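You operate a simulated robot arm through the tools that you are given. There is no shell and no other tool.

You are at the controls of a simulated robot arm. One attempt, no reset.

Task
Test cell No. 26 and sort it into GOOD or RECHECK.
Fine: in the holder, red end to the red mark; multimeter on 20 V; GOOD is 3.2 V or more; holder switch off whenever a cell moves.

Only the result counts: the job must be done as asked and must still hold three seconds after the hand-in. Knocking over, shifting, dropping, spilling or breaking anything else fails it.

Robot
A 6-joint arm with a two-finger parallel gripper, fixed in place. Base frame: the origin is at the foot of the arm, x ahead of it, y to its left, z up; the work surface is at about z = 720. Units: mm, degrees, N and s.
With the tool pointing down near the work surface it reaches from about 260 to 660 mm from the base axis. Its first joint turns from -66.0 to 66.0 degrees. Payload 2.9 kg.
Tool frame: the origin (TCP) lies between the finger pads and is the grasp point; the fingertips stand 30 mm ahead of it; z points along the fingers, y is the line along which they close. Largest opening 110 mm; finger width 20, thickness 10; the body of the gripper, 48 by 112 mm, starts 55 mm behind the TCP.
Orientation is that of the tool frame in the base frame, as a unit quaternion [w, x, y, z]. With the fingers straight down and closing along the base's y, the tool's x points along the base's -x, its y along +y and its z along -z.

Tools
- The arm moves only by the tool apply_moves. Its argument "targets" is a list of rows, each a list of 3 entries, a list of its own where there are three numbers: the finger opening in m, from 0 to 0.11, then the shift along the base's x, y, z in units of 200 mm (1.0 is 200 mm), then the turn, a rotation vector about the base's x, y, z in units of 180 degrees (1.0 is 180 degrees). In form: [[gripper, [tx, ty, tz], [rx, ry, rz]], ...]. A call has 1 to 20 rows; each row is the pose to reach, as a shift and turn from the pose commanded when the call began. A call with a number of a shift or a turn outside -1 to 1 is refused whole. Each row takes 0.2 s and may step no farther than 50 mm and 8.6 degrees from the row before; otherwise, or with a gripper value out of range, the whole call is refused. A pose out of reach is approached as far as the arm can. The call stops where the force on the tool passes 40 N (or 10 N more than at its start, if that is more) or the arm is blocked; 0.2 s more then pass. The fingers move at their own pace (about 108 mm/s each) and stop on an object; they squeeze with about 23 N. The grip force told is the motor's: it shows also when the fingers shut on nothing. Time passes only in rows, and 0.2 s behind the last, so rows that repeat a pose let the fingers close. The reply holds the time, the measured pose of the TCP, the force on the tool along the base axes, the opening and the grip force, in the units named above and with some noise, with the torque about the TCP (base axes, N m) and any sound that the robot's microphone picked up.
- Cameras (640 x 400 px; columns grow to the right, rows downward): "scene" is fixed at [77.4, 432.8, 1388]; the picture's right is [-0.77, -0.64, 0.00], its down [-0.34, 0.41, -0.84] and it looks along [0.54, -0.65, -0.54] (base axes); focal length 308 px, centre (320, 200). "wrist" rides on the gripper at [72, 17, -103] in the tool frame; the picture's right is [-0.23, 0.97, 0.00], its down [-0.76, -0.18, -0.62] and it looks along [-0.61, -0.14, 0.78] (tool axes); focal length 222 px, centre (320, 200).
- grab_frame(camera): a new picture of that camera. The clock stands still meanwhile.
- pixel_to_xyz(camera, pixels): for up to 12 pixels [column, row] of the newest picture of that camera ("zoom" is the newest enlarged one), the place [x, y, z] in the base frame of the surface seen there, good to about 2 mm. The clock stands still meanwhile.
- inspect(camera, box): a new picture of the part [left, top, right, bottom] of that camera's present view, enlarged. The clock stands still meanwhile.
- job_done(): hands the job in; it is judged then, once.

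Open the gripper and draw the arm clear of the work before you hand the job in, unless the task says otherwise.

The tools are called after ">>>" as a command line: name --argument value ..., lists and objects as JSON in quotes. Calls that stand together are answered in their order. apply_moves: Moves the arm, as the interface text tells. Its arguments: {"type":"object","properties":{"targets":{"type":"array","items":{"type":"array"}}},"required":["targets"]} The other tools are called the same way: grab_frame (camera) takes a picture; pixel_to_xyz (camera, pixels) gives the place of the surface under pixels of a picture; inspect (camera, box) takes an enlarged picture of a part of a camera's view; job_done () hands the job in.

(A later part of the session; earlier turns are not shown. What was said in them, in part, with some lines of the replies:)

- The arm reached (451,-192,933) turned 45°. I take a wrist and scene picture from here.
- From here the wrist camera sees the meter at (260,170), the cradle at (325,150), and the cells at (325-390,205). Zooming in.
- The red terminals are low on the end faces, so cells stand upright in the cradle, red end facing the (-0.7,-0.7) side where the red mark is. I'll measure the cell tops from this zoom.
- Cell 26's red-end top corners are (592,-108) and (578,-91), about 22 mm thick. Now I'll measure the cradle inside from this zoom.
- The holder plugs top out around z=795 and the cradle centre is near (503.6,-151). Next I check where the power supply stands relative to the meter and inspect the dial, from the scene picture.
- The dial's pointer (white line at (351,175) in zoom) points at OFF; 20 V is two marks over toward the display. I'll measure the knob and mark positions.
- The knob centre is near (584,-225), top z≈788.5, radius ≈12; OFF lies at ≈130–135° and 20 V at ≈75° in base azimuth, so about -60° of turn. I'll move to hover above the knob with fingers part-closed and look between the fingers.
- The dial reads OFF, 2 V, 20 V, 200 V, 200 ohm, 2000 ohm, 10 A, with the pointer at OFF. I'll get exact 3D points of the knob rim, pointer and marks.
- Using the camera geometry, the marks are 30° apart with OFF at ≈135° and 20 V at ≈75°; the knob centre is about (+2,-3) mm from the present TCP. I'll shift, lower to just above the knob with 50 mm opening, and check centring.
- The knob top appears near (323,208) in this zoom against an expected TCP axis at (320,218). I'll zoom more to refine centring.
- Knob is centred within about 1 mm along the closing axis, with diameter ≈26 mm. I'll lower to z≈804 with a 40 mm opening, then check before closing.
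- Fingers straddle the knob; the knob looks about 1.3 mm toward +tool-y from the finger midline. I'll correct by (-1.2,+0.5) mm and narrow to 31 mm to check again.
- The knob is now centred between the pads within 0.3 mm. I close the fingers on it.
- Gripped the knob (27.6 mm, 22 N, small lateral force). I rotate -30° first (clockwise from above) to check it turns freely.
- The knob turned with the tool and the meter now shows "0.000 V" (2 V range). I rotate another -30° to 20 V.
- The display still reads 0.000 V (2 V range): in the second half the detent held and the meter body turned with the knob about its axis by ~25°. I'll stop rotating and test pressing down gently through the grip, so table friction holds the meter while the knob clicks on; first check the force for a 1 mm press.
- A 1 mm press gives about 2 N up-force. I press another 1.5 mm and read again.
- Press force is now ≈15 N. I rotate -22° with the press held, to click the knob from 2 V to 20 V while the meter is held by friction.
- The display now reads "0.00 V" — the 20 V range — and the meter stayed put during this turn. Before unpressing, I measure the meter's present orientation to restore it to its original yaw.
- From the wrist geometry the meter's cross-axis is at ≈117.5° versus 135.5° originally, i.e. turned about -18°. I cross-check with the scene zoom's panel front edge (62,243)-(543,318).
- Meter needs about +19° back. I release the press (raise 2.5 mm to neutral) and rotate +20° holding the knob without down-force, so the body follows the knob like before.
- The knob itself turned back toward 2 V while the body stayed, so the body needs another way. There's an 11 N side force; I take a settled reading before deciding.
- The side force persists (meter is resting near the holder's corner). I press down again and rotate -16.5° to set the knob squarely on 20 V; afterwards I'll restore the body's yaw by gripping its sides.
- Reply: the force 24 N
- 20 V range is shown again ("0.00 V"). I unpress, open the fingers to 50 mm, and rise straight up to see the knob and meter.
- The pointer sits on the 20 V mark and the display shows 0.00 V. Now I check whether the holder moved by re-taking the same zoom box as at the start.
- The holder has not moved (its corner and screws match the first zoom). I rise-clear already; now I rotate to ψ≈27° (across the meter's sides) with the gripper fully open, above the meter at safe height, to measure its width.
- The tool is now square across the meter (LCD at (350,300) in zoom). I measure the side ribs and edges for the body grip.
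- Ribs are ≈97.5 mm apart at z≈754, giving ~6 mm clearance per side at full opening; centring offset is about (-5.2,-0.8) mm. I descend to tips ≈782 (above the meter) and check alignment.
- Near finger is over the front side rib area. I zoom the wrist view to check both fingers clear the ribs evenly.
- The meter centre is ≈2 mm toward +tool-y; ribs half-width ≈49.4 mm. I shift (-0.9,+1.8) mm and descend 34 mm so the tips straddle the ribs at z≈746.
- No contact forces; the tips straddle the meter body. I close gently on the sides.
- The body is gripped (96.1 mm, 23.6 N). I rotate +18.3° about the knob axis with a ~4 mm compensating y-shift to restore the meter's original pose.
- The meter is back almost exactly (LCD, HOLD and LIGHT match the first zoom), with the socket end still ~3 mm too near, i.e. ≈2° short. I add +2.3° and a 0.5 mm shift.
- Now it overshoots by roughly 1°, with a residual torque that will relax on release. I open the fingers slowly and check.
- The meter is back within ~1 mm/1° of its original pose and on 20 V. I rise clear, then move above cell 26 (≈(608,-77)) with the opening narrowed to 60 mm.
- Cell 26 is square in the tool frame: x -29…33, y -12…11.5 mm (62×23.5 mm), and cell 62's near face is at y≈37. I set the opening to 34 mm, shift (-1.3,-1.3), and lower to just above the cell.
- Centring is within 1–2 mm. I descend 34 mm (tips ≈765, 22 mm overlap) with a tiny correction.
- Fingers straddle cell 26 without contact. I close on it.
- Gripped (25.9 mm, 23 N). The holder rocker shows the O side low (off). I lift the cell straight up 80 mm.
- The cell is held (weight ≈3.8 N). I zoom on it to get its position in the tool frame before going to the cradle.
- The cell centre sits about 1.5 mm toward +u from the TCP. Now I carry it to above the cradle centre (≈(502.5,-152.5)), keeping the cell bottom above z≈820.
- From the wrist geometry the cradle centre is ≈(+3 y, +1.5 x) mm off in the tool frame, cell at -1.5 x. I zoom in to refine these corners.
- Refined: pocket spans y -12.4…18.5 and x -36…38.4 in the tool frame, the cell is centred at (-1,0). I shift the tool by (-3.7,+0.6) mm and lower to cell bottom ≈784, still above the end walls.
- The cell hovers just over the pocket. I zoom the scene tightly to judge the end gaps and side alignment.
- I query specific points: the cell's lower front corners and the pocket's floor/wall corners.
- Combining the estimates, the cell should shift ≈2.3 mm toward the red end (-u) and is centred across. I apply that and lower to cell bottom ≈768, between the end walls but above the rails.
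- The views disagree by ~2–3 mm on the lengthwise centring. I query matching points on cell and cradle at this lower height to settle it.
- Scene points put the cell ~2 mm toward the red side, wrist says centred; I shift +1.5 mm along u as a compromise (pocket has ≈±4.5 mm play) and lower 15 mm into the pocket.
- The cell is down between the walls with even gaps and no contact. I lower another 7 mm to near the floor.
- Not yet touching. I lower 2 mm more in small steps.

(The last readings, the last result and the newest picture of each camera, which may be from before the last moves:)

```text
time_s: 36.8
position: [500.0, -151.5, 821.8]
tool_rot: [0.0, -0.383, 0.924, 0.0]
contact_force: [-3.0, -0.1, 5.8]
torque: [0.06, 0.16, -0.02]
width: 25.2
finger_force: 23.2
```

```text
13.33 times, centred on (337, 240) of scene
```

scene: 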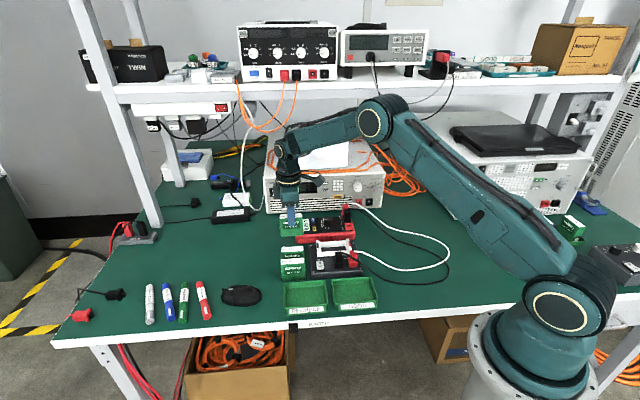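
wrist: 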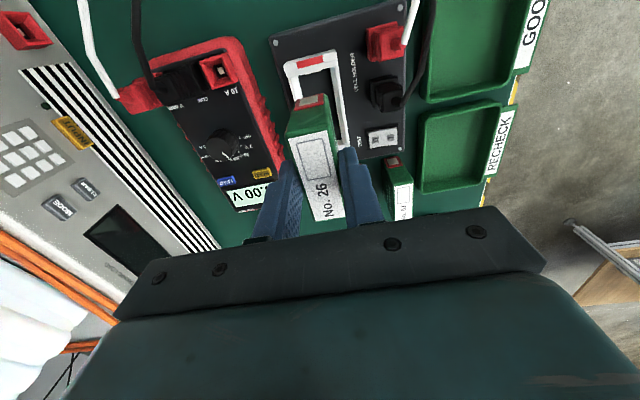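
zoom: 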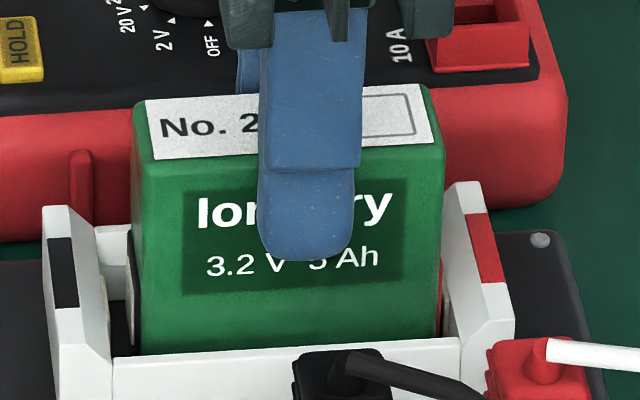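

The cell rests on the pocket floor (up-force ≈6 N). I open the fingers and rise straight up.

>>> apply_moves --targets '[[0.03, [0, 0, 0], [0, 0, 0]], [0.045, [0, 0, 0], [0, 0, 0]], [0.045, [0, 0, 0.02], [0, 0, 0]], [0.045, [0, 0, 0.12], [0, 0, 0]], [0.045, [0, 0, 0.3], [0, 0, 0]], [0.045, [0, 0, 0.45], [0, 0, 0]], [0.045, [0, 0, 0.45], [0, 0, 0]]]'

>>> grab_frame --camera "wrist"

>>> inspect --camera "wrist" --box '[260, 60, 400, 190]'

>>> inspect --camera "scene" --box '[290, 200, 390, 280]'

```text
time_s: 38.4
position: [501.0, -148.2, 910.4]
tool_rot: [0.0, -0.383, 0.924, 0.0]
contact_force: [-0.1, 0.8, 0.0]
torque: [0.01, -0.03, 0.0]
width: 45.0
finger_force: 0.1
```

```text
taken
```

wrist: 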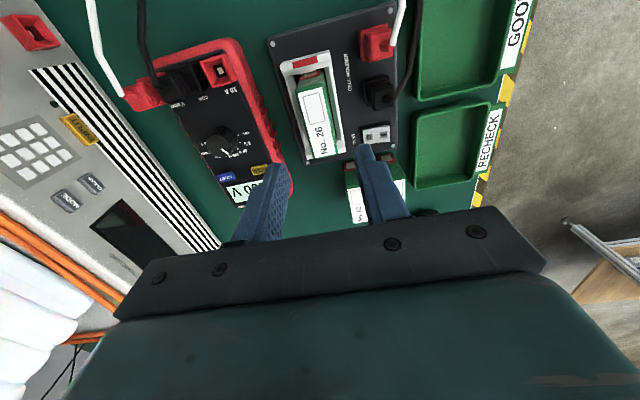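

```text
3.08 times, centred on (330, 125) of wrist
```

zoom: 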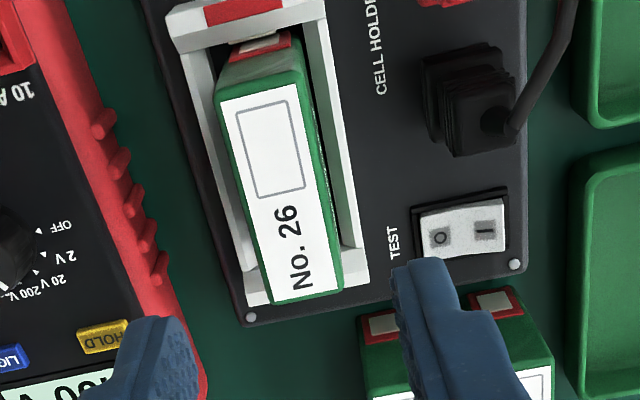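

```text
5.00 times, centred on (340, 240) of scene
```

zoom: 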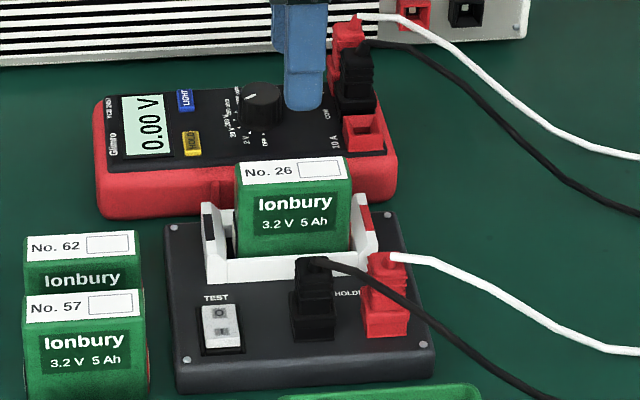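

Cell 26 stands in the cradle, red end to the red mark; the meter reads 0.00 V with the switch off. Now I close the fingers and move above the "I" side of the TEST rocker (offset ≈(-16,+87) mm).

>>> apply_moves --targets '[[0.02, [-0.02, 0.1, 0], [0, 0, 0]], [0.0, [-0.045, 0.24, 0], [0, 0, 0]], [0.0, [-0.07, 0.38, -0.05], [0, 0, 0]], [0.0, [-0.0815, 0.435, -0.2], [0, 0, 0]], [0.0, [-0.0815, 0.435, -0.4], [0, 0, 0]], [0.0, [-0.0815, 0.435, -0.5], [0, 0, 0]], [0.0, [-0.0815, 0.435, -0.5], [0, 0, 0]]]'

>>> grab_frame --camera "wrist"

>>> inspect --camera "wrist" --box '[250, 80, 390, 200]'

>>> inspect --camera "scene" --box '[310, 220, 380, 280]'

```text
time_s: 40.0
position: [484.3, -63.7, 810.1]
tool_rot: [0.0, -0.384, 0.923, 0.0]
contact_force: [-0.3, -0.4, 0.1]
torque: [0.0, 0.0, 0.0]
width: 0.0
finger_force: 23.4
```

```text
taken
```

wrist: 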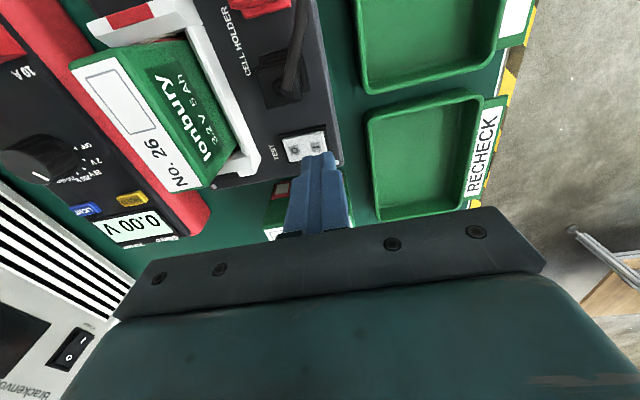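

```text
3.33 times, centred on (320, 140) of wrist
```

zoom: 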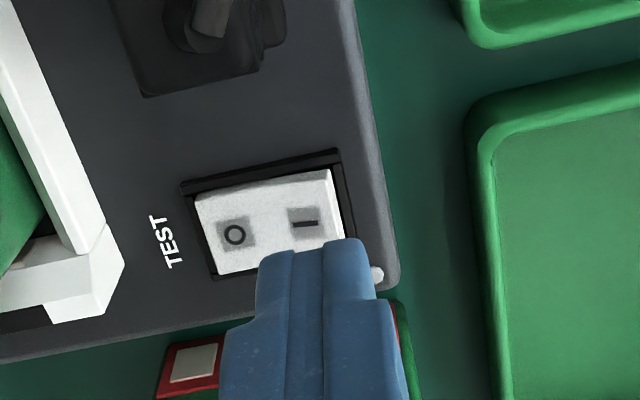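

```text
6.67 times, centred on (345, 250) of scene
```

zoom: 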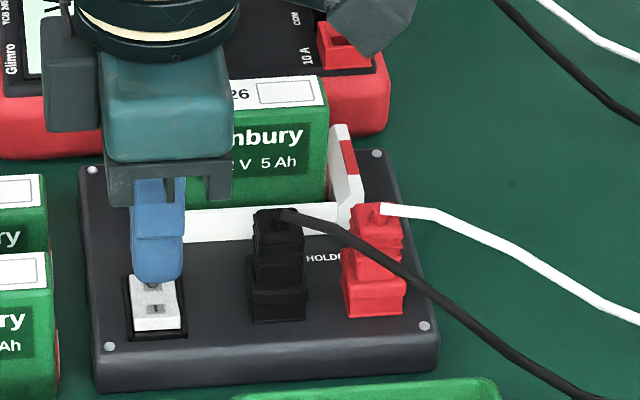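

In the tool frame the "I" mark is at (0,-3) and "O" at (0.5,-19.5), so the closed tips sit over the I half. I shift 2 mm outward and lower 21 mm to just above it.

>>> apply_moves --targets '[[0.0, [-0.007, 0.007, -0.04], [0, 0, 0]], [0.0, [-0.007, 0.007, -0.08], [0, 0, 0]], [0.0, [-0.007, 0.007, -0.105], [0, 0, 0]], [0.0, [-0.007, 0.007, -0.105], [0, 0, 0]]]'

>>> inspect --camera "scene" --box '[315, 235, 360, 275]'

>>> inspect --camera "wrist" --box '[270, 100, 370, 200]'

```text
time_s: 41.0
position: [481.9, -63.4, 788.9]
tool_rot: [0.0, -0.383, 0.924, -0.001]
contact_force: [0.6, -0.2, -0.8]
torque: [-0.01, 0.01, 0.03]
width: 0.1
finger_force: 23.3
```

```text
10.00 times, centred on (338, 255) of scene
```

zoom: 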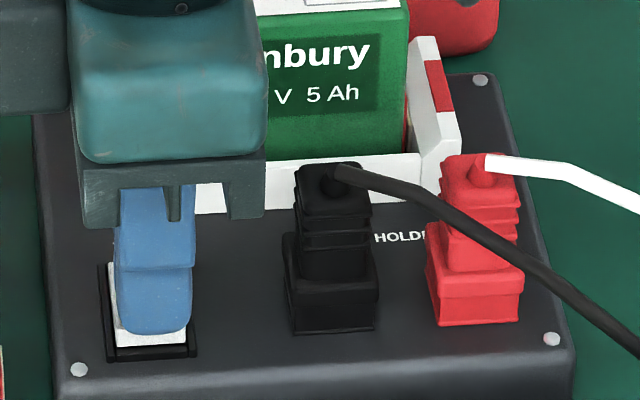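

```text
4.00 times, centred on (320, 150) of wrist
```

zoom: 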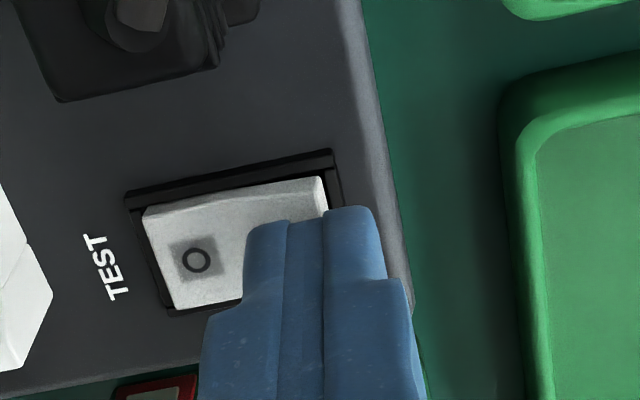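

Tips are just above the raised I side. I press in 1 mm steps.

>>> apply_moves --targets '[[0.0, [0, 0, -0.01], [0, 0, 0]], [0.0, [0, 0, -0.015], [0, 0, 0]], [0.0, [0, 0, -0.02], [0, 0, 0]], [0.0, [0, 0, -0.025], [0, 0, 0]]]'

>>> inspect --camera "scene" --box '[280, 200, 370, 280]'

```text
time_s: 42.0
position: [481.3, -64.1, 786.0]
tool_rot: [-0.001, -0.384, 0.923, 0.0]
contact_force: [0.5, -0.2, 1.0]
torque: [0.03, 0.02, -0.03]
width: 0.1
finger_force: 22.8
```

```text
5.00 times, centred on (325, 240) of scene
```

zoom: 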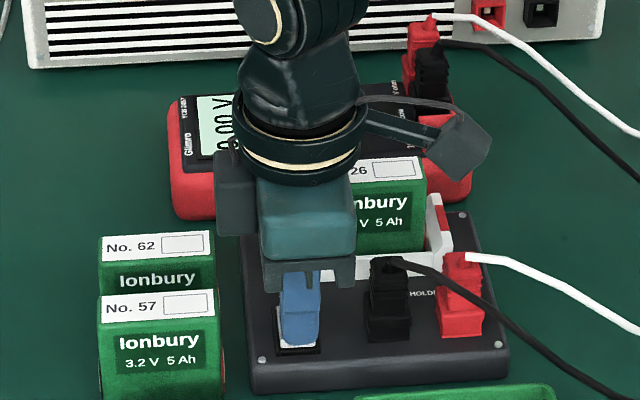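

Barely touching (≈1 N). I press further in 1 mm steps.

>>> apply_moves --targets '[[0.0, [0, 0, -0.005], [0, 0, 0]], [0.0, [0, 0, -0.01], [0, 0, 0]], [0.0, [0, 0, -0.01], [0, 0, 0]]]'

```text
time_s: 42.8
position: [484.4, -62.7, 783.3]
tool_rot: [0.0, -0.384, 0.923, 0.001]
contact_force: [-0.1, 0.6, 0.9]
torque: [-0.01, 0.0, 0.03]
width: 0.0
finger_force: 23.3
```

Still no notable force (tips ≈753). I continue 3 mm more in small steps.

>>> apply_moves --targets '[[0.0, [0, 0, -0.005], [0, 0, 0]], [0.0, [0, 0, -0.01], [0, 0, 0]], [0.0, [0, 0, -0.015], [0, 0, 0]], [0.0, [0, 0, -0.015], [0, 0, 0]]]'

>>> inspect --camera "scene" --box '[315, 235, 360, 275]'

>>> inspect --camera "wrist" --box '[270, 100, 370, 200]'

```text
time_s: 43.7
position: [482.5, -62.6, 783.8]
tool_rot: [-0.001, -0.383, 0.924, -0.001]
contact_force: [-5.8, 1.3, 9.2]
torque: [-0.04, 0.09, -0.03]
width: 0.1
finger_force: 23.3
stopped in row 4: the force on the tool passed its limit at 42 N (the readings are from after the stop); the commanded pose is now the measured one
```

```text
10.00 times, centred on (338, 255) of scene
```

zoom: 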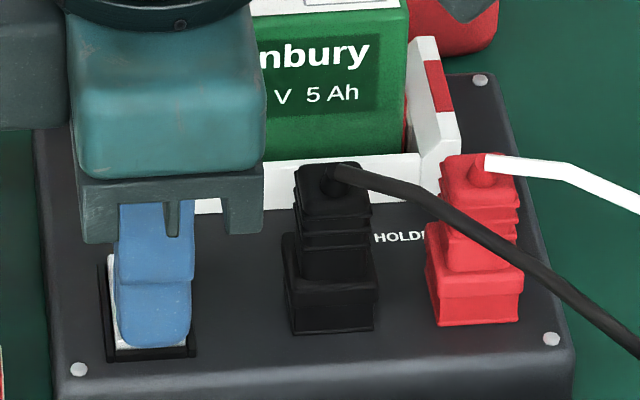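

```text
4.00 times, centred on (320, 150) of wrist
```

zoom: 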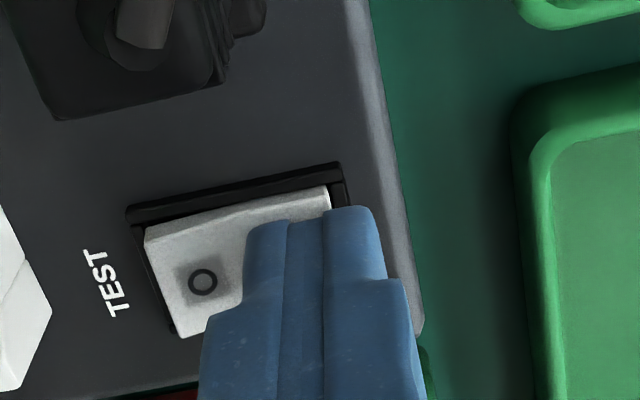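

The press reached 42 N and the rocker looks tipped to I. I rise clear and read the display.

>>> apply_moves --targets '[[0.0, [0, 0, 0.03], [0, 0, 0]], [0.0, [0, 0, 0.15], [0, 0, 0]], [0.0, [-0.02, 0.02, 0.35], [0, 0, 0]], [0.0, [-0.04, 0.04, 0.5], [0, 0, 0]], [0.0, [-0.04, 0.04, 0.5], [0, 0, 0]]]'

>>> inspect --camera "scene" --box '[290, 200, 390, 280]'

>>> inspect --camera "wrist" --box '[240, 60, 380, 190]'

```text
time_s: 44.9
position: [474.0, -53.5, 882.2]
tool_rot: [0.001, -0.382, 0.924, 0.0]
contact_force: [0.4, 1.0, 0.0]
torque: [-0.01, -0.02, 0.02]
width: 0.0
finger_force: 23.1
```

```text
5.00 times, centred on (340, 240) of scene
```

zoom: 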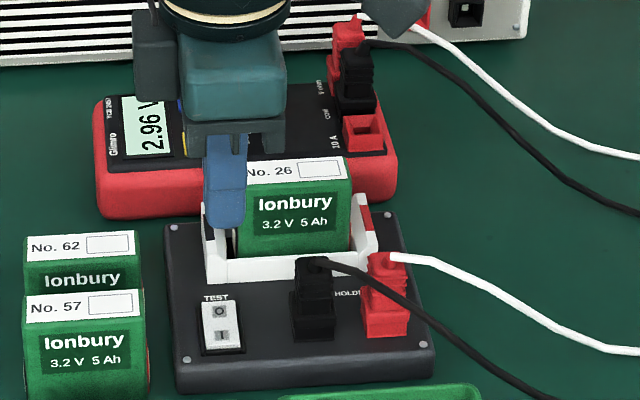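

```text
3.08 times, centred on (310, 125) of wrist
```

zoom: 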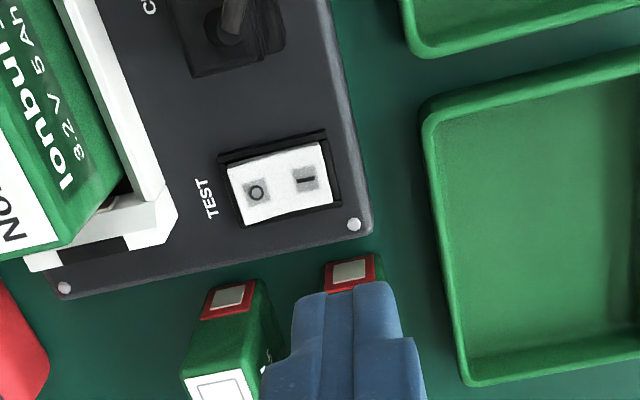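

The display now shows about "2.96 V". I zoom in and wait a moment to confirm that it's settled.

>>> inspect --camera "scene" --box '[300, 212, 325, 236]'

>>> apply_moves --targets '[[0.0, [-0.05, 0.1, 0.05], [0, 0, 0]], [0.0, [-0.1, 0.2, 0.1], [0, 0, 0]], [0.0, [-0.1, 0.2, 0.1], [0, 0, 0]], [0.0, [-0.1, 0.2, 0.1], [0, 0, 0]], [0.0, [-0.1, 0.2, 0.1], [0, 0, 0]], [0.0, [-0.1, 0.2, 0.1], [0, 0, 0]], [0.0, [-0.1, 0.2, 0.1], [0, 0, 0]], [0.0, [-0.1, 0.2, 0.1], [0, 0, 0]]]'

>>> inspect --camera "scene" --box '[295, 205, 365, 245]'

>>> inspect --camera "scene" --box '[300, 212, 325, 236]'

```text
16.00 times, centred on (312, 224) of scene
```

zoom: 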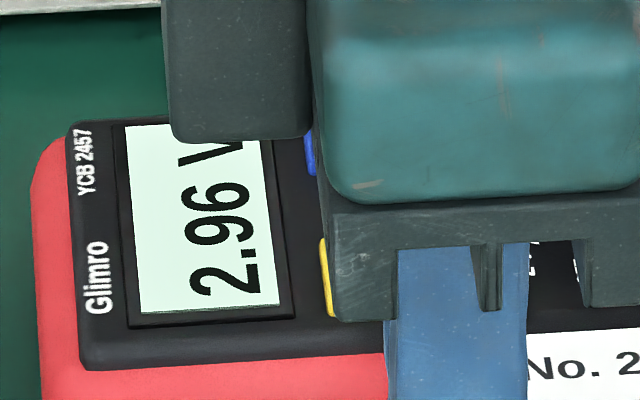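

```text
time_s: 46.7
position: [455.3, -14.4, 902.4]
tool_rot: [0.001, -0.383, 0.924, -0.001]
contact_force: [-0.8, 0.5, -0.1]
torque: [-0.01, -0.01, -0.01]
width: 0.1
finger_force: 22.6
```

```text
9.14 times, centred on (330, 225) of scene
```

zoom: 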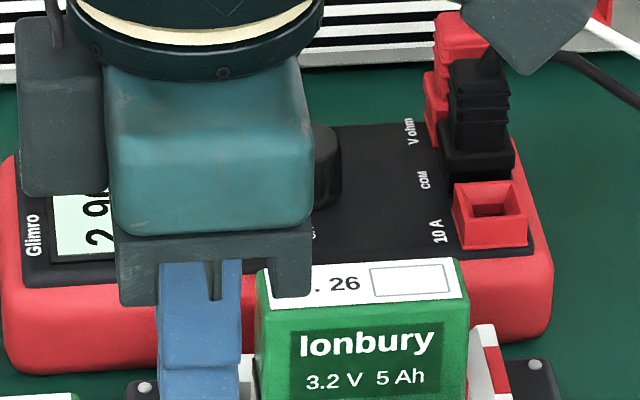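

```text
16.00 times, centred on (312, 224) of scene
```

zoom: 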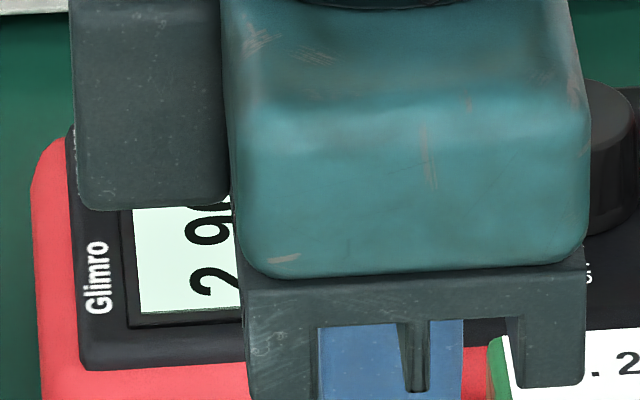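

The reading is 2.96 V, below 3.2 V, so the cell belongs in RECHECK. I move to above the "O" side of the rocker, where the wrist camera also sees the display again.

>>> apply_moves --targets '[[0.0, [0.05, -0.08, -0.05], [0, 0, 0]], [0.0, [0.12, -0.18, -0.15], [0, 0, 0]], [0.0, [0.19, -0.28, -0.25], [0, 0, 0]], [0.0, [0.234, -0.334, -0.38], [0, 0, 0]], [0.0, [0.234, -0.334, -0.459], [0, 0, 0]], [0.0, [0.234, -0.334, -0.459], [0, 0, 0]]]'

>>> grab_frame --camera "wrist"

>>> inspect --camera "wrist" --box '[250, 80, 390, 200]'

>>> inspect --camera "wrist" --box '[60, 180, 200, 270]'

>>> inspect --camera "scene" --box '[290, 200, 390, 280]'

```text
time_s: 48.1
position: [504.4, -82.1, 809.7]
tool_rot: [0.001, -0.383, 0.924, -0.001]
contact_force: [0.0, 0.0, 0.2]
torque: [-0.02, 0.03, 0.0]
width: 0.0
finger_force: 23.5
```

```text
taken
```

wrist: 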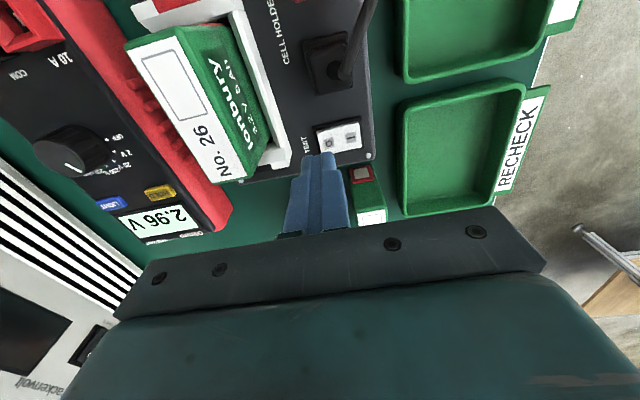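

```text
3.33 times, centred on (320, 140) of wrist
```

zoom: 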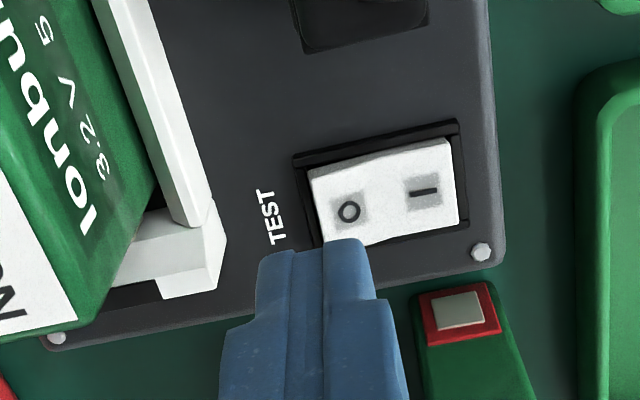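

```text
4.44 times, centred on (130, 225) of wrist
```

zoom: 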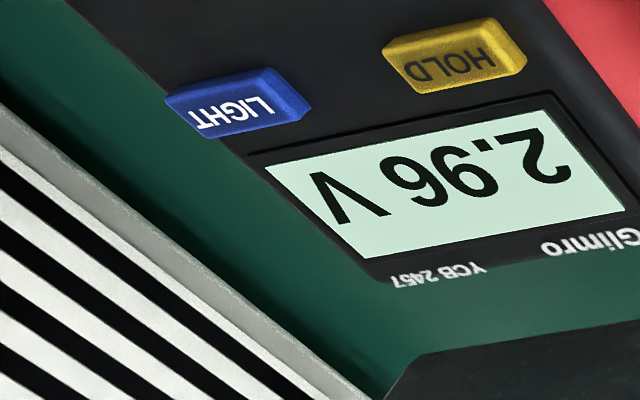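

```text
5.00 times, centred on (340, 240) of scene
```

zoom: 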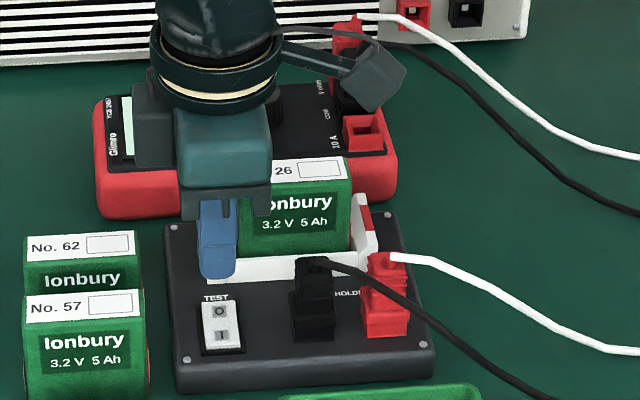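

Still 2.96 V: RECHECK. In the tool frame "O" is at (0.6,7.6) and the cradle wall is ≥9 mm away; I shift 2.7 mm toward the rocker and lower 24 mm to just above it.

>>> apply_moves --targets '[[0.0, [-0.0095, 0.0095, -0.03], [0, 0, 0]], [0.0, [-0.0095, 0.0095, -0.07], [0, 0, 0]], [0.0, [-0.0095, 0.0095, -0.11], [0, 0, 0]], [0.0, [-0.0095, 0.0095, -0.11], [0, 0, 0]]]'

>>> inspect --camera "wrist" --box '[270, 100, 370, 200]'

>>> inspect --camera "scene" --box '[315, 235, 360, 275]'

```text
time_s: 49.1
position: [499.7, -79.5, 788.8]
tool_rot: [0.0, -0.382, 0.924, -0.001]
contact_force: [0.8, -0.4, -0.3]
torque: [0.02, 0.0, -0.02]
width: 0.0
finger_force: 22.4
```

```text
4.00 times, centred on (320, 150) of wrist
```

zoom: 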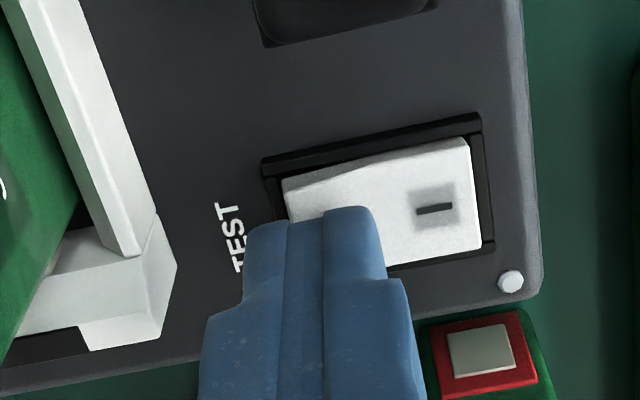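

```text
10.00 times, centred on (338, 255) of scene
```

zoom: 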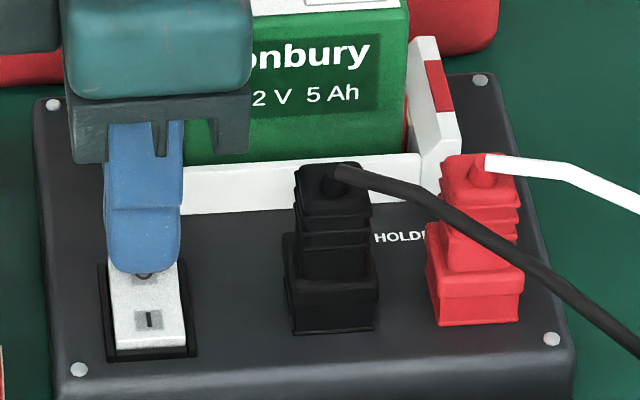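

Tips are just above the O side. I press down in 1 mm steps until the rocker flips.

>>> apply_moves --targets '[[0.0, [0, 0, -0.01], [0, 0, 0]], [0.0, [0, 0, -0.015], [0, 0, 0]], [0.0, [0, 0, -0.02], [0, 0, 0]], [0.0, [0, 0, -0.025], [0, 0, 0]], [0.0, [0, 0, -0.03], [0, 0, 0]], [0.0, [0, 0, -0.035], [0, 0, 0]], [0.0, [0, 0, -0.04], [0, 0, 0]]]'

>>> inspect --camera "wrist" --box '[270, 100, 370, 200]'

>>> inspect --camera "wrist" --box '[60, 180, 200, 270]'

```text
time_s: 50.7
position: [501.8, -80.3, 783.0]
tool_rot: [0.002, -0.383, 0.924, -0.001]
contact_force: [-7.3, 1.2, 25.9]
torque: [0.21, 0.42, 0.04]
width: 0.0
finger_force: 22.7
```

```text
4.00 times, centred on (320, 150) of wrist
```

zoom: 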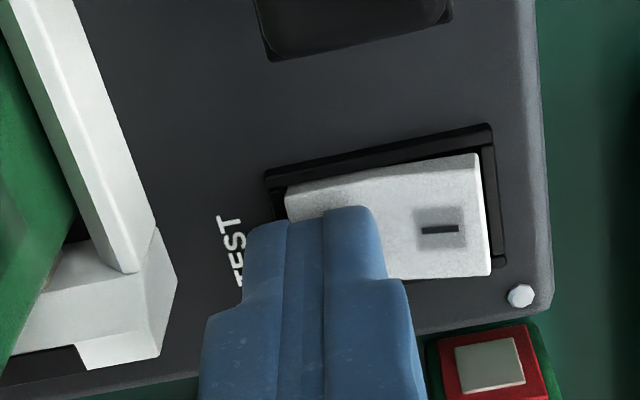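

```text
4.44 times, centred on (130, 225) of wrist
```

zoom: 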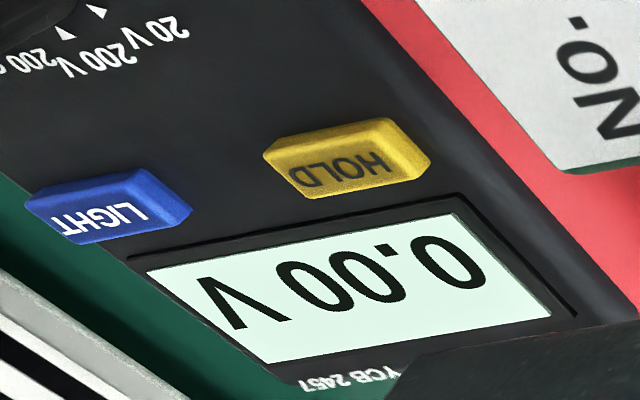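

The display is back to 0.00 V — switch is off. I rise and go above the cell in the cradle with the fingers opened to 45 mm.

>>> apply_moves --targets '[[0.0, [0, 0, 0.05], [0, 0, 0]], [0.0, [0, 0, 0.25], [0, 0, 0]], [0.0, [0, 0, 0.45], [0, 0, 0]], [0.02, [0, 0, 0.6], [0, 0, 0]], [0.045, [-0.003, -0.15, 0.6], [0, 0, 0]], [0.045, [-0.006, -0.353, 0.6], [0, 0, 0]], [0.045, [-0.006, -0.353, 0.6], [0, 0, 0]]]'

>>> grab_frame --camera "wrist"

>>> inspect --camera "wrist" --box '[240, 60, 400, 200]'

>>> inspect --camera "scene" --box '[290, 200, 390, 280]'

```text
time_s: 52.3
position: [498.8, -148.5, 899.8]
tool_rot: [0.001, -0.384, 0.923, -0.001]
contact_force: [0.4, -0.2, 0.7]
torque: [0.0, -0.03, 0.02]
width: 44.8
finger_force: 0.0
```

```text
taken
```

wrist: 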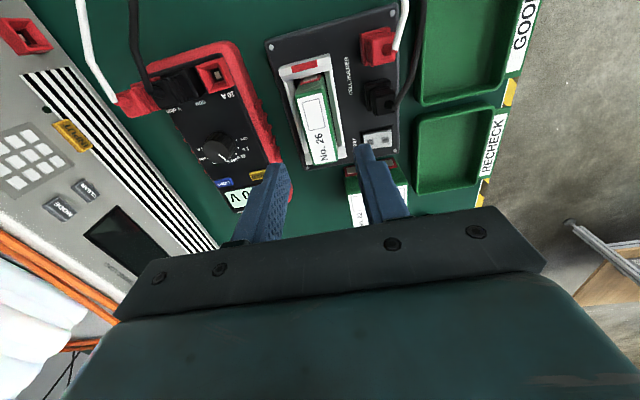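

```text
2.86 times, centred on (320, 130) of wrist
```

zoom: 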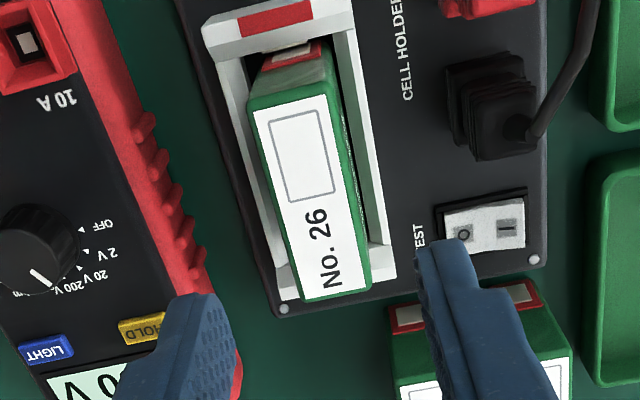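

```text
5.00 times, centred on (340, 240) of scene
```

zoom: 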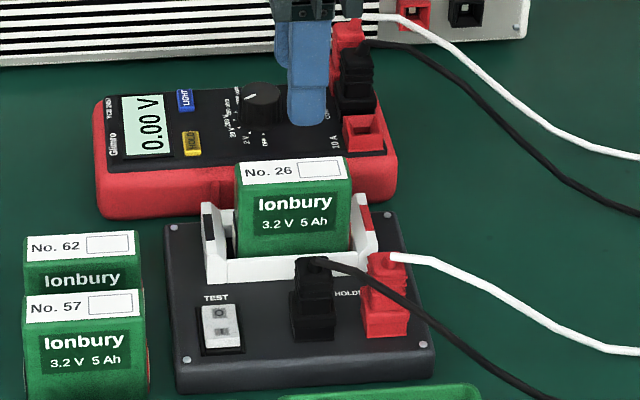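

The cell is centred at (-1.9,-0.9) in the tool frame. I shift (+0.6,-0.6), lower 78 mm to the earlier grip height and close on the cell.

>>> apply_moves --targets '[[0.045, [0.003, -0.003, -0.1], [0, 0, 0]], [0.045, [0.003, -0.003, -0.2], [0, 0, 0]], [0.045, [0.003, -0.003, -0.3], [0, 0, 0]], [0.045, [0.003, -0.003, -0.38], [0, 0, 0]], [0.045, [0.003, -0.003, -0.38], [0, 0, 0]]]'

>>> inspect --camera "wrist" --box '[260, 80, 380, 200]'

>>> inspect --camera "scene" --box '[310, 215, 370, 265]'

```text
time_s: 53.5
position: [499.0, -152.3, 825.0]
tool_rot: [0.0, -0.383, 0.924, -0.001]
contact_force: [0.5, 0.7, -0.7]
torque: [0.0, 0.0, 0.04]
width: 45.0
finger_force: 0.0
```

```text
3.33 times, centred on (320, 140) of wrist
```

zoom: 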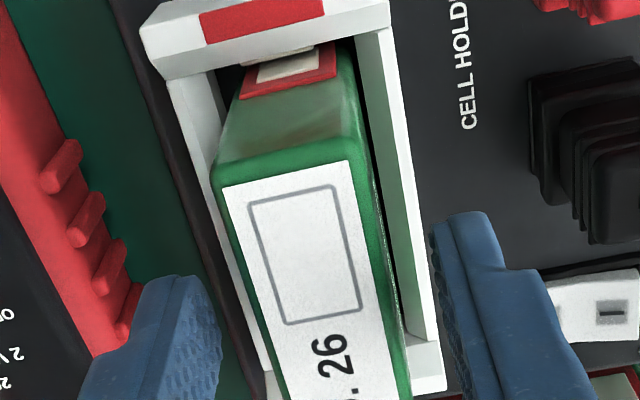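

```text
8.00 times, centred on (340, 240) of scene
```

zoom: 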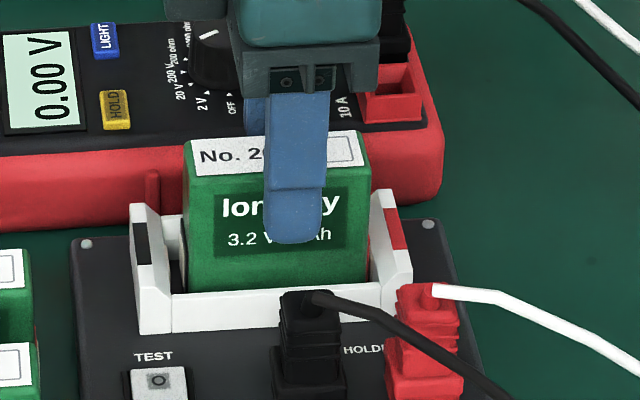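

Aligned within 1 mm. I lower 2 mm more and close on the cell.

>>> apply_moves --targets '[[0.04, [-0.002, 0.002, -0.01], [0, 0, 0]], [0.028, [-0.002, 0.002, -0.01], [0, 0, 0]], [0.015, [-0.002, 0.002, -0.01], [0, 0, 0]], [0.015, [-0.002, 0.002, -0.01], [0, 0, 0]], [0.015, [-0.002, 0.002, -0.01], [0, 0, 0]]]'

```text
time_s: 54.7
position: [498.9, -151.4, 823.6]
tool_rot: [0.0, -0.383, 0.924, -0.001]
contact_force: [1.7, -0.7, 0.6]
torque: [-0.03, 0.0, -0.02]
width: 25.5
finger_force: 23.0
```

Gripped at 25.5 mm. I lift straight up out of the pocket.

>>> apply_moves --targets '[[0.015, [0, 0, 0.03], [0, 0, 0]], [0.015, [0, 0, 0.08], [0, 0, 0]], [0.015, [0, 0, 0.16], [0, 0, 0]], [0.015, [0, 0, 0.26], [0, 0, 0]], [0.015, [0, 0, 0.38], [0, 0, 0]], [0.015, [0, 0, 0.48], [0, 0, 0]], [0.015, [0, 0, 0.48], [0, 0, 0]]]'

>>> grab_frame --camera "scene"

>>> inspect --camera "scene" --box '[270, 180, 400, 320]'

>>> grab_frame --camera "wrist"

```text
time_s: 56.3
position: [499.7, -151.8, 915.7]
tool_rot: [0.0, -0.383, 0.924, -0.001]
contact_force: [0.5, 0.1, -2.8]
torque: [0.02, 0.03, -0.02]
width: 25.8
finger_force: 23.3
```

```text
taken
```

scene: 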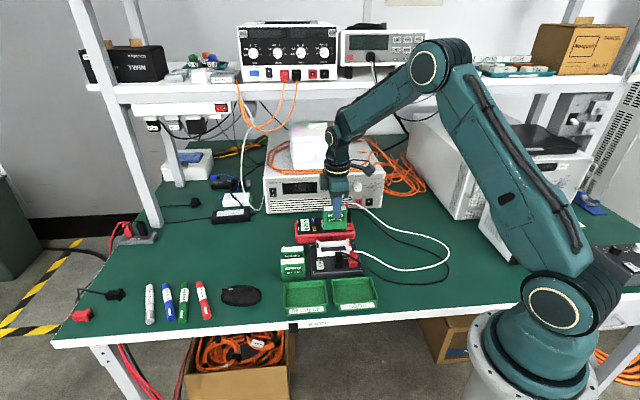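

```text
2.86 times, centred on (335, 250) of scene
```

zoom: 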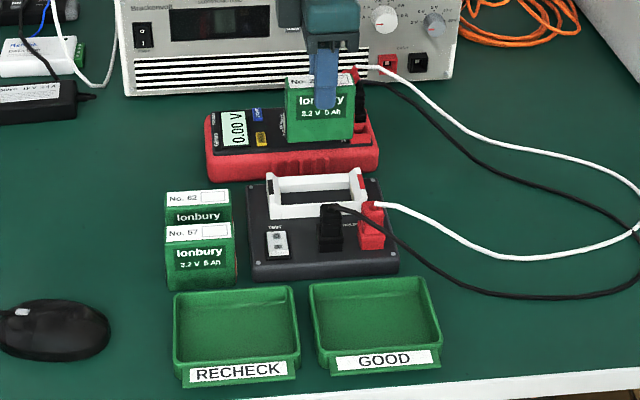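

```text
taken
```

wrist: 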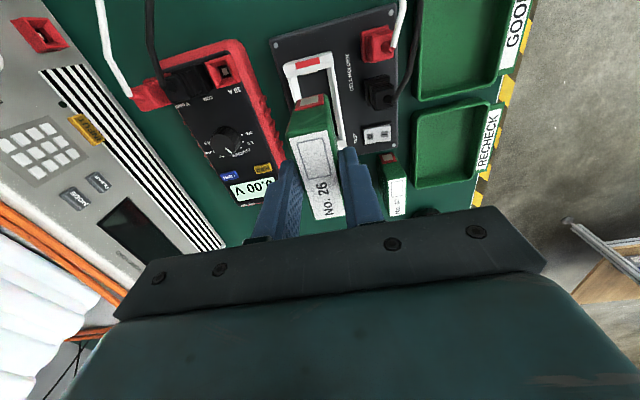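

The cell is lifted clear. I measure the RECHECK tray (near (235,330) in this zoom).

>>> inspect --camera "scene" --box '[275, 265, 345, 325]'

>>> pixel_to_xyz --camera "zoom" --pixels '[[70, 110], [335, 100], [350, 260], [80, 280], [90, 135], [320, 120], [330, 240], [100, 250], [210, 190], [210, 120], [210, 250], [75, 200]]'

```text
6.67 times, centred on (310, 295) of scene
```

zoom: 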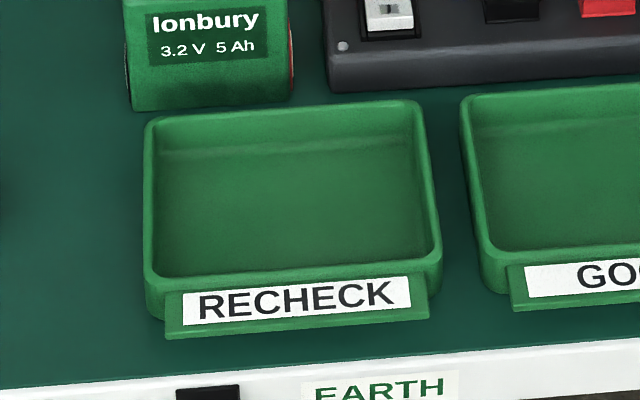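

```text
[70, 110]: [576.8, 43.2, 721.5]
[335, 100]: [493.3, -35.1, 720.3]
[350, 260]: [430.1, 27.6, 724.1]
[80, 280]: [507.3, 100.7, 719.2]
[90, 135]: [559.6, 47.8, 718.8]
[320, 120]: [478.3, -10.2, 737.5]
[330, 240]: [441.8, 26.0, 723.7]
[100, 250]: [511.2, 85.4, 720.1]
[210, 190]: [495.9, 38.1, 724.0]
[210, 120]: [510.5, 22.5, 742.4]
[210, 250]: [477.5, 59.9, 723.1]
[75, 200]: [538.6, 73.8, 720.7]
```

Tray floor is z≈724, rim ≈742. I query its rim corners and floor centre.

>>> pixel_to_xyz --camera "zoom" --pixels '[[152, 122], [417, 104], [435, 250], [155, 275], [165, 158], [405, 140], [418, 238], [165, 268], [288, 200], [150, 200], [428, 180], [285, 265]]'

>>> pixel_to_xyz --camera "wrist" --pixels '[[420, 116], [503, 107], [477, 182], [417, 184], [450, 150], [430, 125], [490, 120], [470, 175], [425, 178], [460, 110], [415, 150], [490, 150]]'

```text
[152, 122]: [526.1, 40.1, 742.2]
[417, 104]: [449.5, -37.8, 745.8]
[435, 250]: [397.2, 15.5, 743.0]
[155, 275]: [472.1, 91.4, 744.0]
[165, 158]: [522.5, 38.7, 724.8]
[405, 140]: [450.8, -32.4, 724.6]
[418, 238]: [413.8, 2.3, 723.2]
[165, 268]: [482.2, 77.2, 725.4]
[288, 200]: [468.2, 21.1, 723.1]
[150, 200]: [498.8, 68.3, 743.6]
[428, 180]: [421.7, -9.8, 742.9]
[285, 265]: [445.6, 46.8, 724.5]
```

```text
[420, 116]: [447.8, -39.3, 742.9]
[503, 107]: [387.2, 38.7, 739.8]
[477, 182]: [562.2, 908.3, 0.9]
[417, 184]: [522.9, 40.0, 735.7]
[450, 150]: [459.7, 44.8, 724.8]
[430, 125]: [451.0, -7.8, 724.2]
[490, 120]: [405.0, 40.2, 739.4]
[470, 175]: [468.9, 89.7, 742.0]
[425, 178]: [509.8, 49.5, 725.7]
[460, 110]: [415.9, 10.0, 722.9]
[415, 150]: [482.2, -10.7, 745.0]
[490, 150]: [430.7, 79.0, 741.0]
```

RECHECK tray centre is ≈(461,27), aligned at 45°. I carry the cell there at the current height (cell bottom ≈839).

>>> apply_moves --targets '[[0.015, [-0.03, 0.14, 0], [0, 0, 0]], [0.015, [-0.068, 0.31, 0], [0, 0, 0]], [0.015, [-0.106, 0.49, 0], [0, 0, 0]], [0.015, [-0.145, 0.67, 0], [0, 0, 0]], [0.015, [-0.18, 0.82, 0], [0, 0, 0]], [0.015, [-0.1935, 0.894, 0], [0, 0, 0]], [0.015, [-0.1935, 0.894, 0], [0, 0, 0]]]'

>>> grab_frame --camera "wrist"

>>> inspect --camera "scene" --box '[260, 210, 380, 330]'

```text
time_s: 57.9
position: [462.0, 27.8, 916.5]
tool_rot: [0.0, -0.383, 0.924, -0.001]
contact_force: [-0.1, -0.5, -2.4]
torque: [0.02, 0.02, -0.03]
width: 25.7
finger_force: 23.5
```

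```text
taken
```

wrist: 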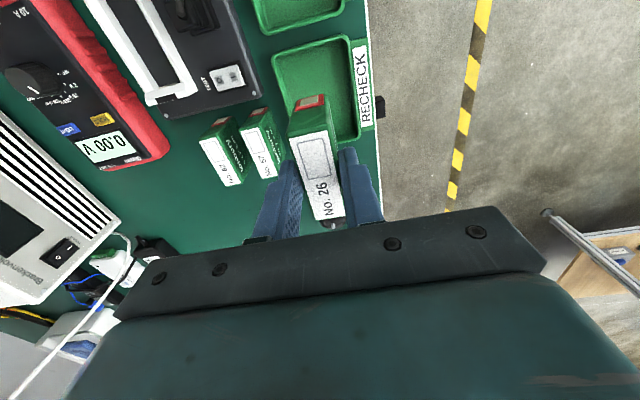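

```text
3.33 times, centred on (320, 270) of scene
```

zoom: 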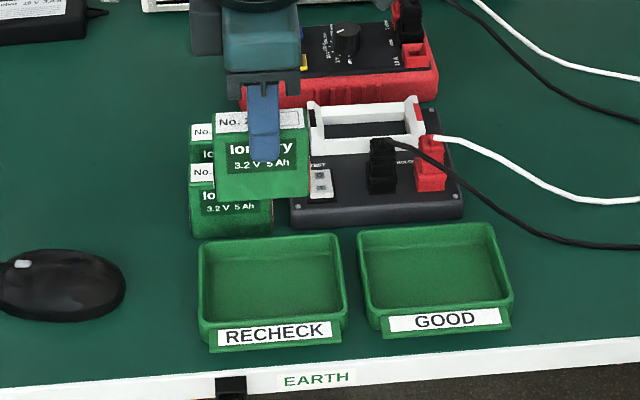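

The cell hovers over the RECHECK tray. I zoom the wrist view to verify centring over the tray before lowering.

>>> inspect --camera "wrist" --box '[240, 20, 400, 180]'

>>> pixel_to_xyz --camera "zoom" --pixels '[[205, 95], [385, 45], [420, 290], [215, 120], [375, 70], [400, 280], [300, 120], [350, 150], [390, 200], [225, 200]]'

```text
2.50 times, centred on (320, 100) of wrist
```

zoom: 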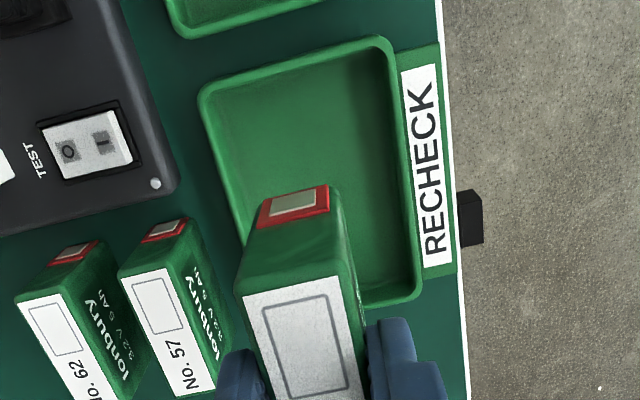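

```text
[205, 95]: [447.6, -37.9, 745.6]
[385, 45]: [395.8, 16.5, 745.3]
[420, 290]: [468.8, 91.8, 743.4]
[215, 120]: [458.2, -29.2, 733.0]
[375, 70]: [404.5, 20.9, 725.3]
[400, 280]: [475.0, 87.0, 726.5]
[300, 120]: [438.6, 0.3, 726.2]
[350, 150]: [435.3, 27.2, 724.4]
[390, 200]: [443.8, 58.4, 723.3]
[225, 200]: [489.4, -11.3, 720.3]
```

Tray centre in the tool frame is (+0.8,+2.6). I shift 3 mm in -x and lower until the cell bottom is ≈13 mm above the tray floor.

>>> apply_moves --targets '[[0.015, [-0.015, 0, -0.05], [0, 0, 0]], [0.015, [-0.015, 0, -0.2], [0, 0, 0]], [0.015, [-0.015, 0, -0.35], [0, 0, 0]], [0.015, [-0.015, 0, -0.45], [0, 0, 0]], [0.015, [-0.015, 0, -0.51], [0, 0, 0]], [0.015, [-0.015, 0, -0.51], [0, 0, 0]]]'

>>> inspect --camera "scene" --box '[265, 240, 365, 325]'

>>> inspect --camera "wrist" --box '[240, 20, 400, 180]'

```text
time_s: 59.3
position: [456.4, 28.7, 815.9]
tool_rot: [0.001, -0.383, 0.924, -0.001]
contact_force: [-0.5, 0.0, -2.9]
torque: [-0.03, -0.04, -0.02]
width: 25.7
finger_force: 23.0
```

```text
4.71 times, centred on (315, 282) of scene
```

zoom: 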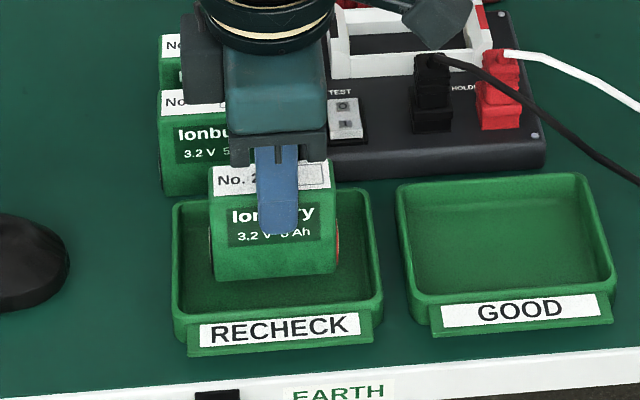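

```text
2.50 times, centred on (320, 100) of wrist
```

zoom: 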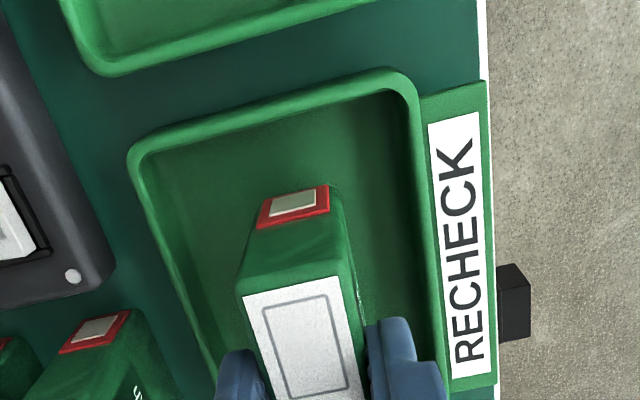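

The cell is centred inside the tray walls. I lower 12 mm, then in 1 mm steps to touch down.

>>> apply_moves --targets '[[0.015, [0, 0, -0.02], [0, 0, 0]], [0.015, [0, 0, -0.04], [0, 0, 0]], [0.015, [0, 0, -0.06], [0, 0, 0]], [0.015, [0, 0, -0.06], [0, 0, 0]]]'

```text
time_s: 60.3
position: [458.3, 27.6, 804.2]
tool_rot: [0.0, -0.383, 0.924, 0.001]
contact_force: [-0.2, 0.5, -3.3]
torque: [-0.01, -0.01, -0.04]
width: 25.5
finger_force: 23.3
```

Not touching yet. I lower 3 mm more in 1 mm steps.

>>> apply_moves --targets '[[0.015, [0, 0, -0.005], [0, 0, 0]], [0.015, [0, 0, -0.01], [0, 0, 0]], [0.015, [0, 0, -0.015], [0, 0, 0]], [0.015, [0, 0, -0.015], [0, 0, 0]]]'

```text
time_s: 61.3
position: [457.7, 27.6, 802.1]
tool_rot: [0.0, -0.382, 0.924, -0.001]
contact_force: [-2.6, -0.9, 6.1]
torque: [0.02, 0.18, 0.03]
width: 25.6
finger_force: 23.3
```

Touchdown (≈6 N up). I open the fingers and rise straight up.

>>> apply_moves --targets '[[0.03, [0, 0, 0], [0, 0, 0]], [0.045, [0, 0, 0], [0, 0, 0]], [0.045, [0, 0, 0.02], [0, 0, 0]], [0.045, [0, 0, 0.12], [0, 0, 0]], [0.045, [0, 0, 0.3], [0, 0, 0]], [0.045, [0, 0, 0.5], [0, 0, 0]], [0.045, [-0.1, -0.1, 0.65], [0, 0, 0]], [0.045, [-0.2, -0.25, 0.8], [0, 0, 0]], [0.045, [-0.2, -0.25, 0.8], [0, 0, 0]]]'

>>> grab_frame --camera "scene"

>>> inspect --camera "scene" --box '[260, 190, 400, 320]'

>>> grab_frame --camera "wrist"

```text
time_s: 63.3
position: [414.8, -24.2, 963.5]
tool_rot: [0.0, -0.382, 0.924, 0.0]
contact_force: [-1.0, -0.1, -0.2]
torque: [0.0, -0.02, 0.02]
width: 45.0
finger_force: 0.0
```

```text
taken
```

scene: 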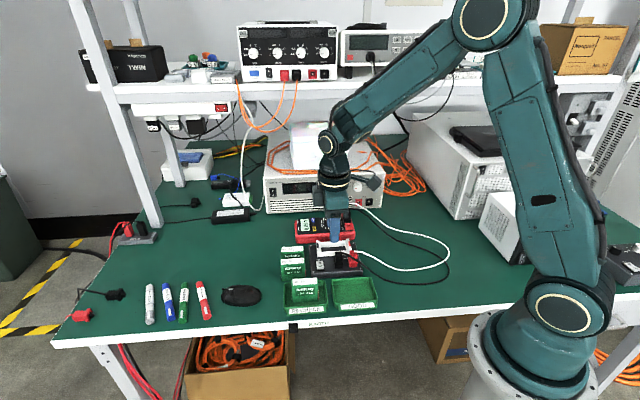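

```text
3.08 times, centred on (330, 255) of scene
```

zoom: 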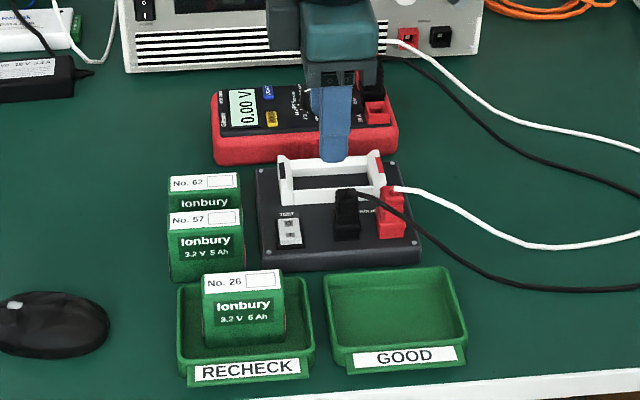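

```text
taken
```

wrist: 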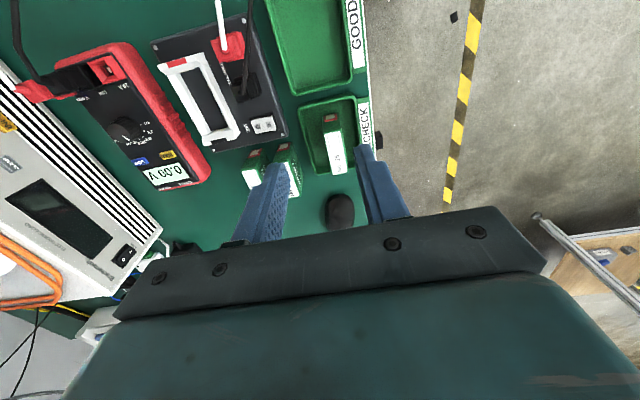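

Cell 26 stands in the RECHECK tray, the other cells, trays, holder and meter match their starting places, and the switch is off (0.00 V). I draw the arm up and clear with the gripper open.

>>> apply_moves --targets '[[0.06, [-0.02, -0.1, 0.1], [0, 0, 0]], [0.08, [-0.05, -0.25, 0.2], [0, 0, -0.04]], [0.1, [-0.08, -0.4, 0.3], [0, 0, -0.08]], [0.11, [-0.11, -0.55, 0.4], [0, 0, -0.12]], [0.11, [-0.11, -0.6, 0.42], [0, 0, -0.12]], [0.11, [-0.11, -0.6, 0.42], [0, 0, -0.12]]]'

>>> inspect --camera "scene" --box '[260, 190, 400, 320]'

>>> inspect --camera "scene" --box '[290, 200, 390, 280]'

```text
time_s: 64.7
position: [393.4, -143.0, 1045.6]
tool_rot: [0.001, -0.202, 0.979, -0.001]
contact_force: [-1.0, -0.4, 0.4]
torque: [0.01, -0.03, -0.05]
width: 109.8
finger_force: 0.1
```

```text
3.08 times, centred on (330, 255) of scene
```

zoom: 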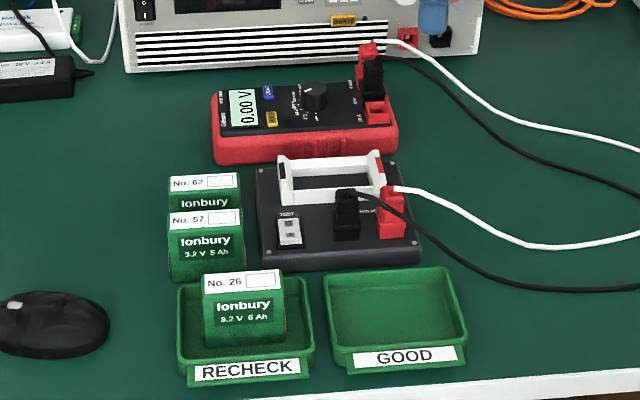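

```text
5.00 times, centred on (340, 240) of scene
```

zoom: 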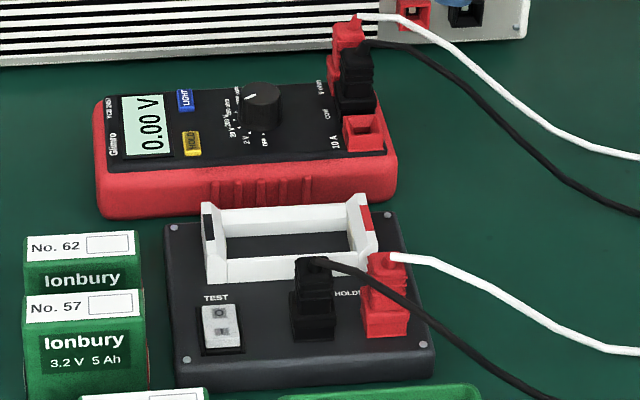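

Everything is settled: cell 26 (2.96 V) is upright in the RECHECK tray, the meter is on 20 V reading 0.00 V with the holder switch off, and the arm is clear and open. I hand the job in.

>>> job_done

```text
The job is handed in.
```

Cell No. 26 measured 2.96 V on the 20 V range, below the 3.2 V limit, so I put it in the RECHECK tray, standing upright. It was tested in the holder with its red end to the red mark, and the holder switch was off every time the cell moved.

While I was turning the dial to 20 V, the multimeter body turned about 18–20° with the knob. I gripped it by the sides and turned it back to within about 1 mm and 1° of where it started. In the last pictures, the other cells, the trays and the holder are in their starting places.

At hand-in the multimeter was on 20 V reading 0.00 V with the holder switch off. The arm was clear with the gripper open.
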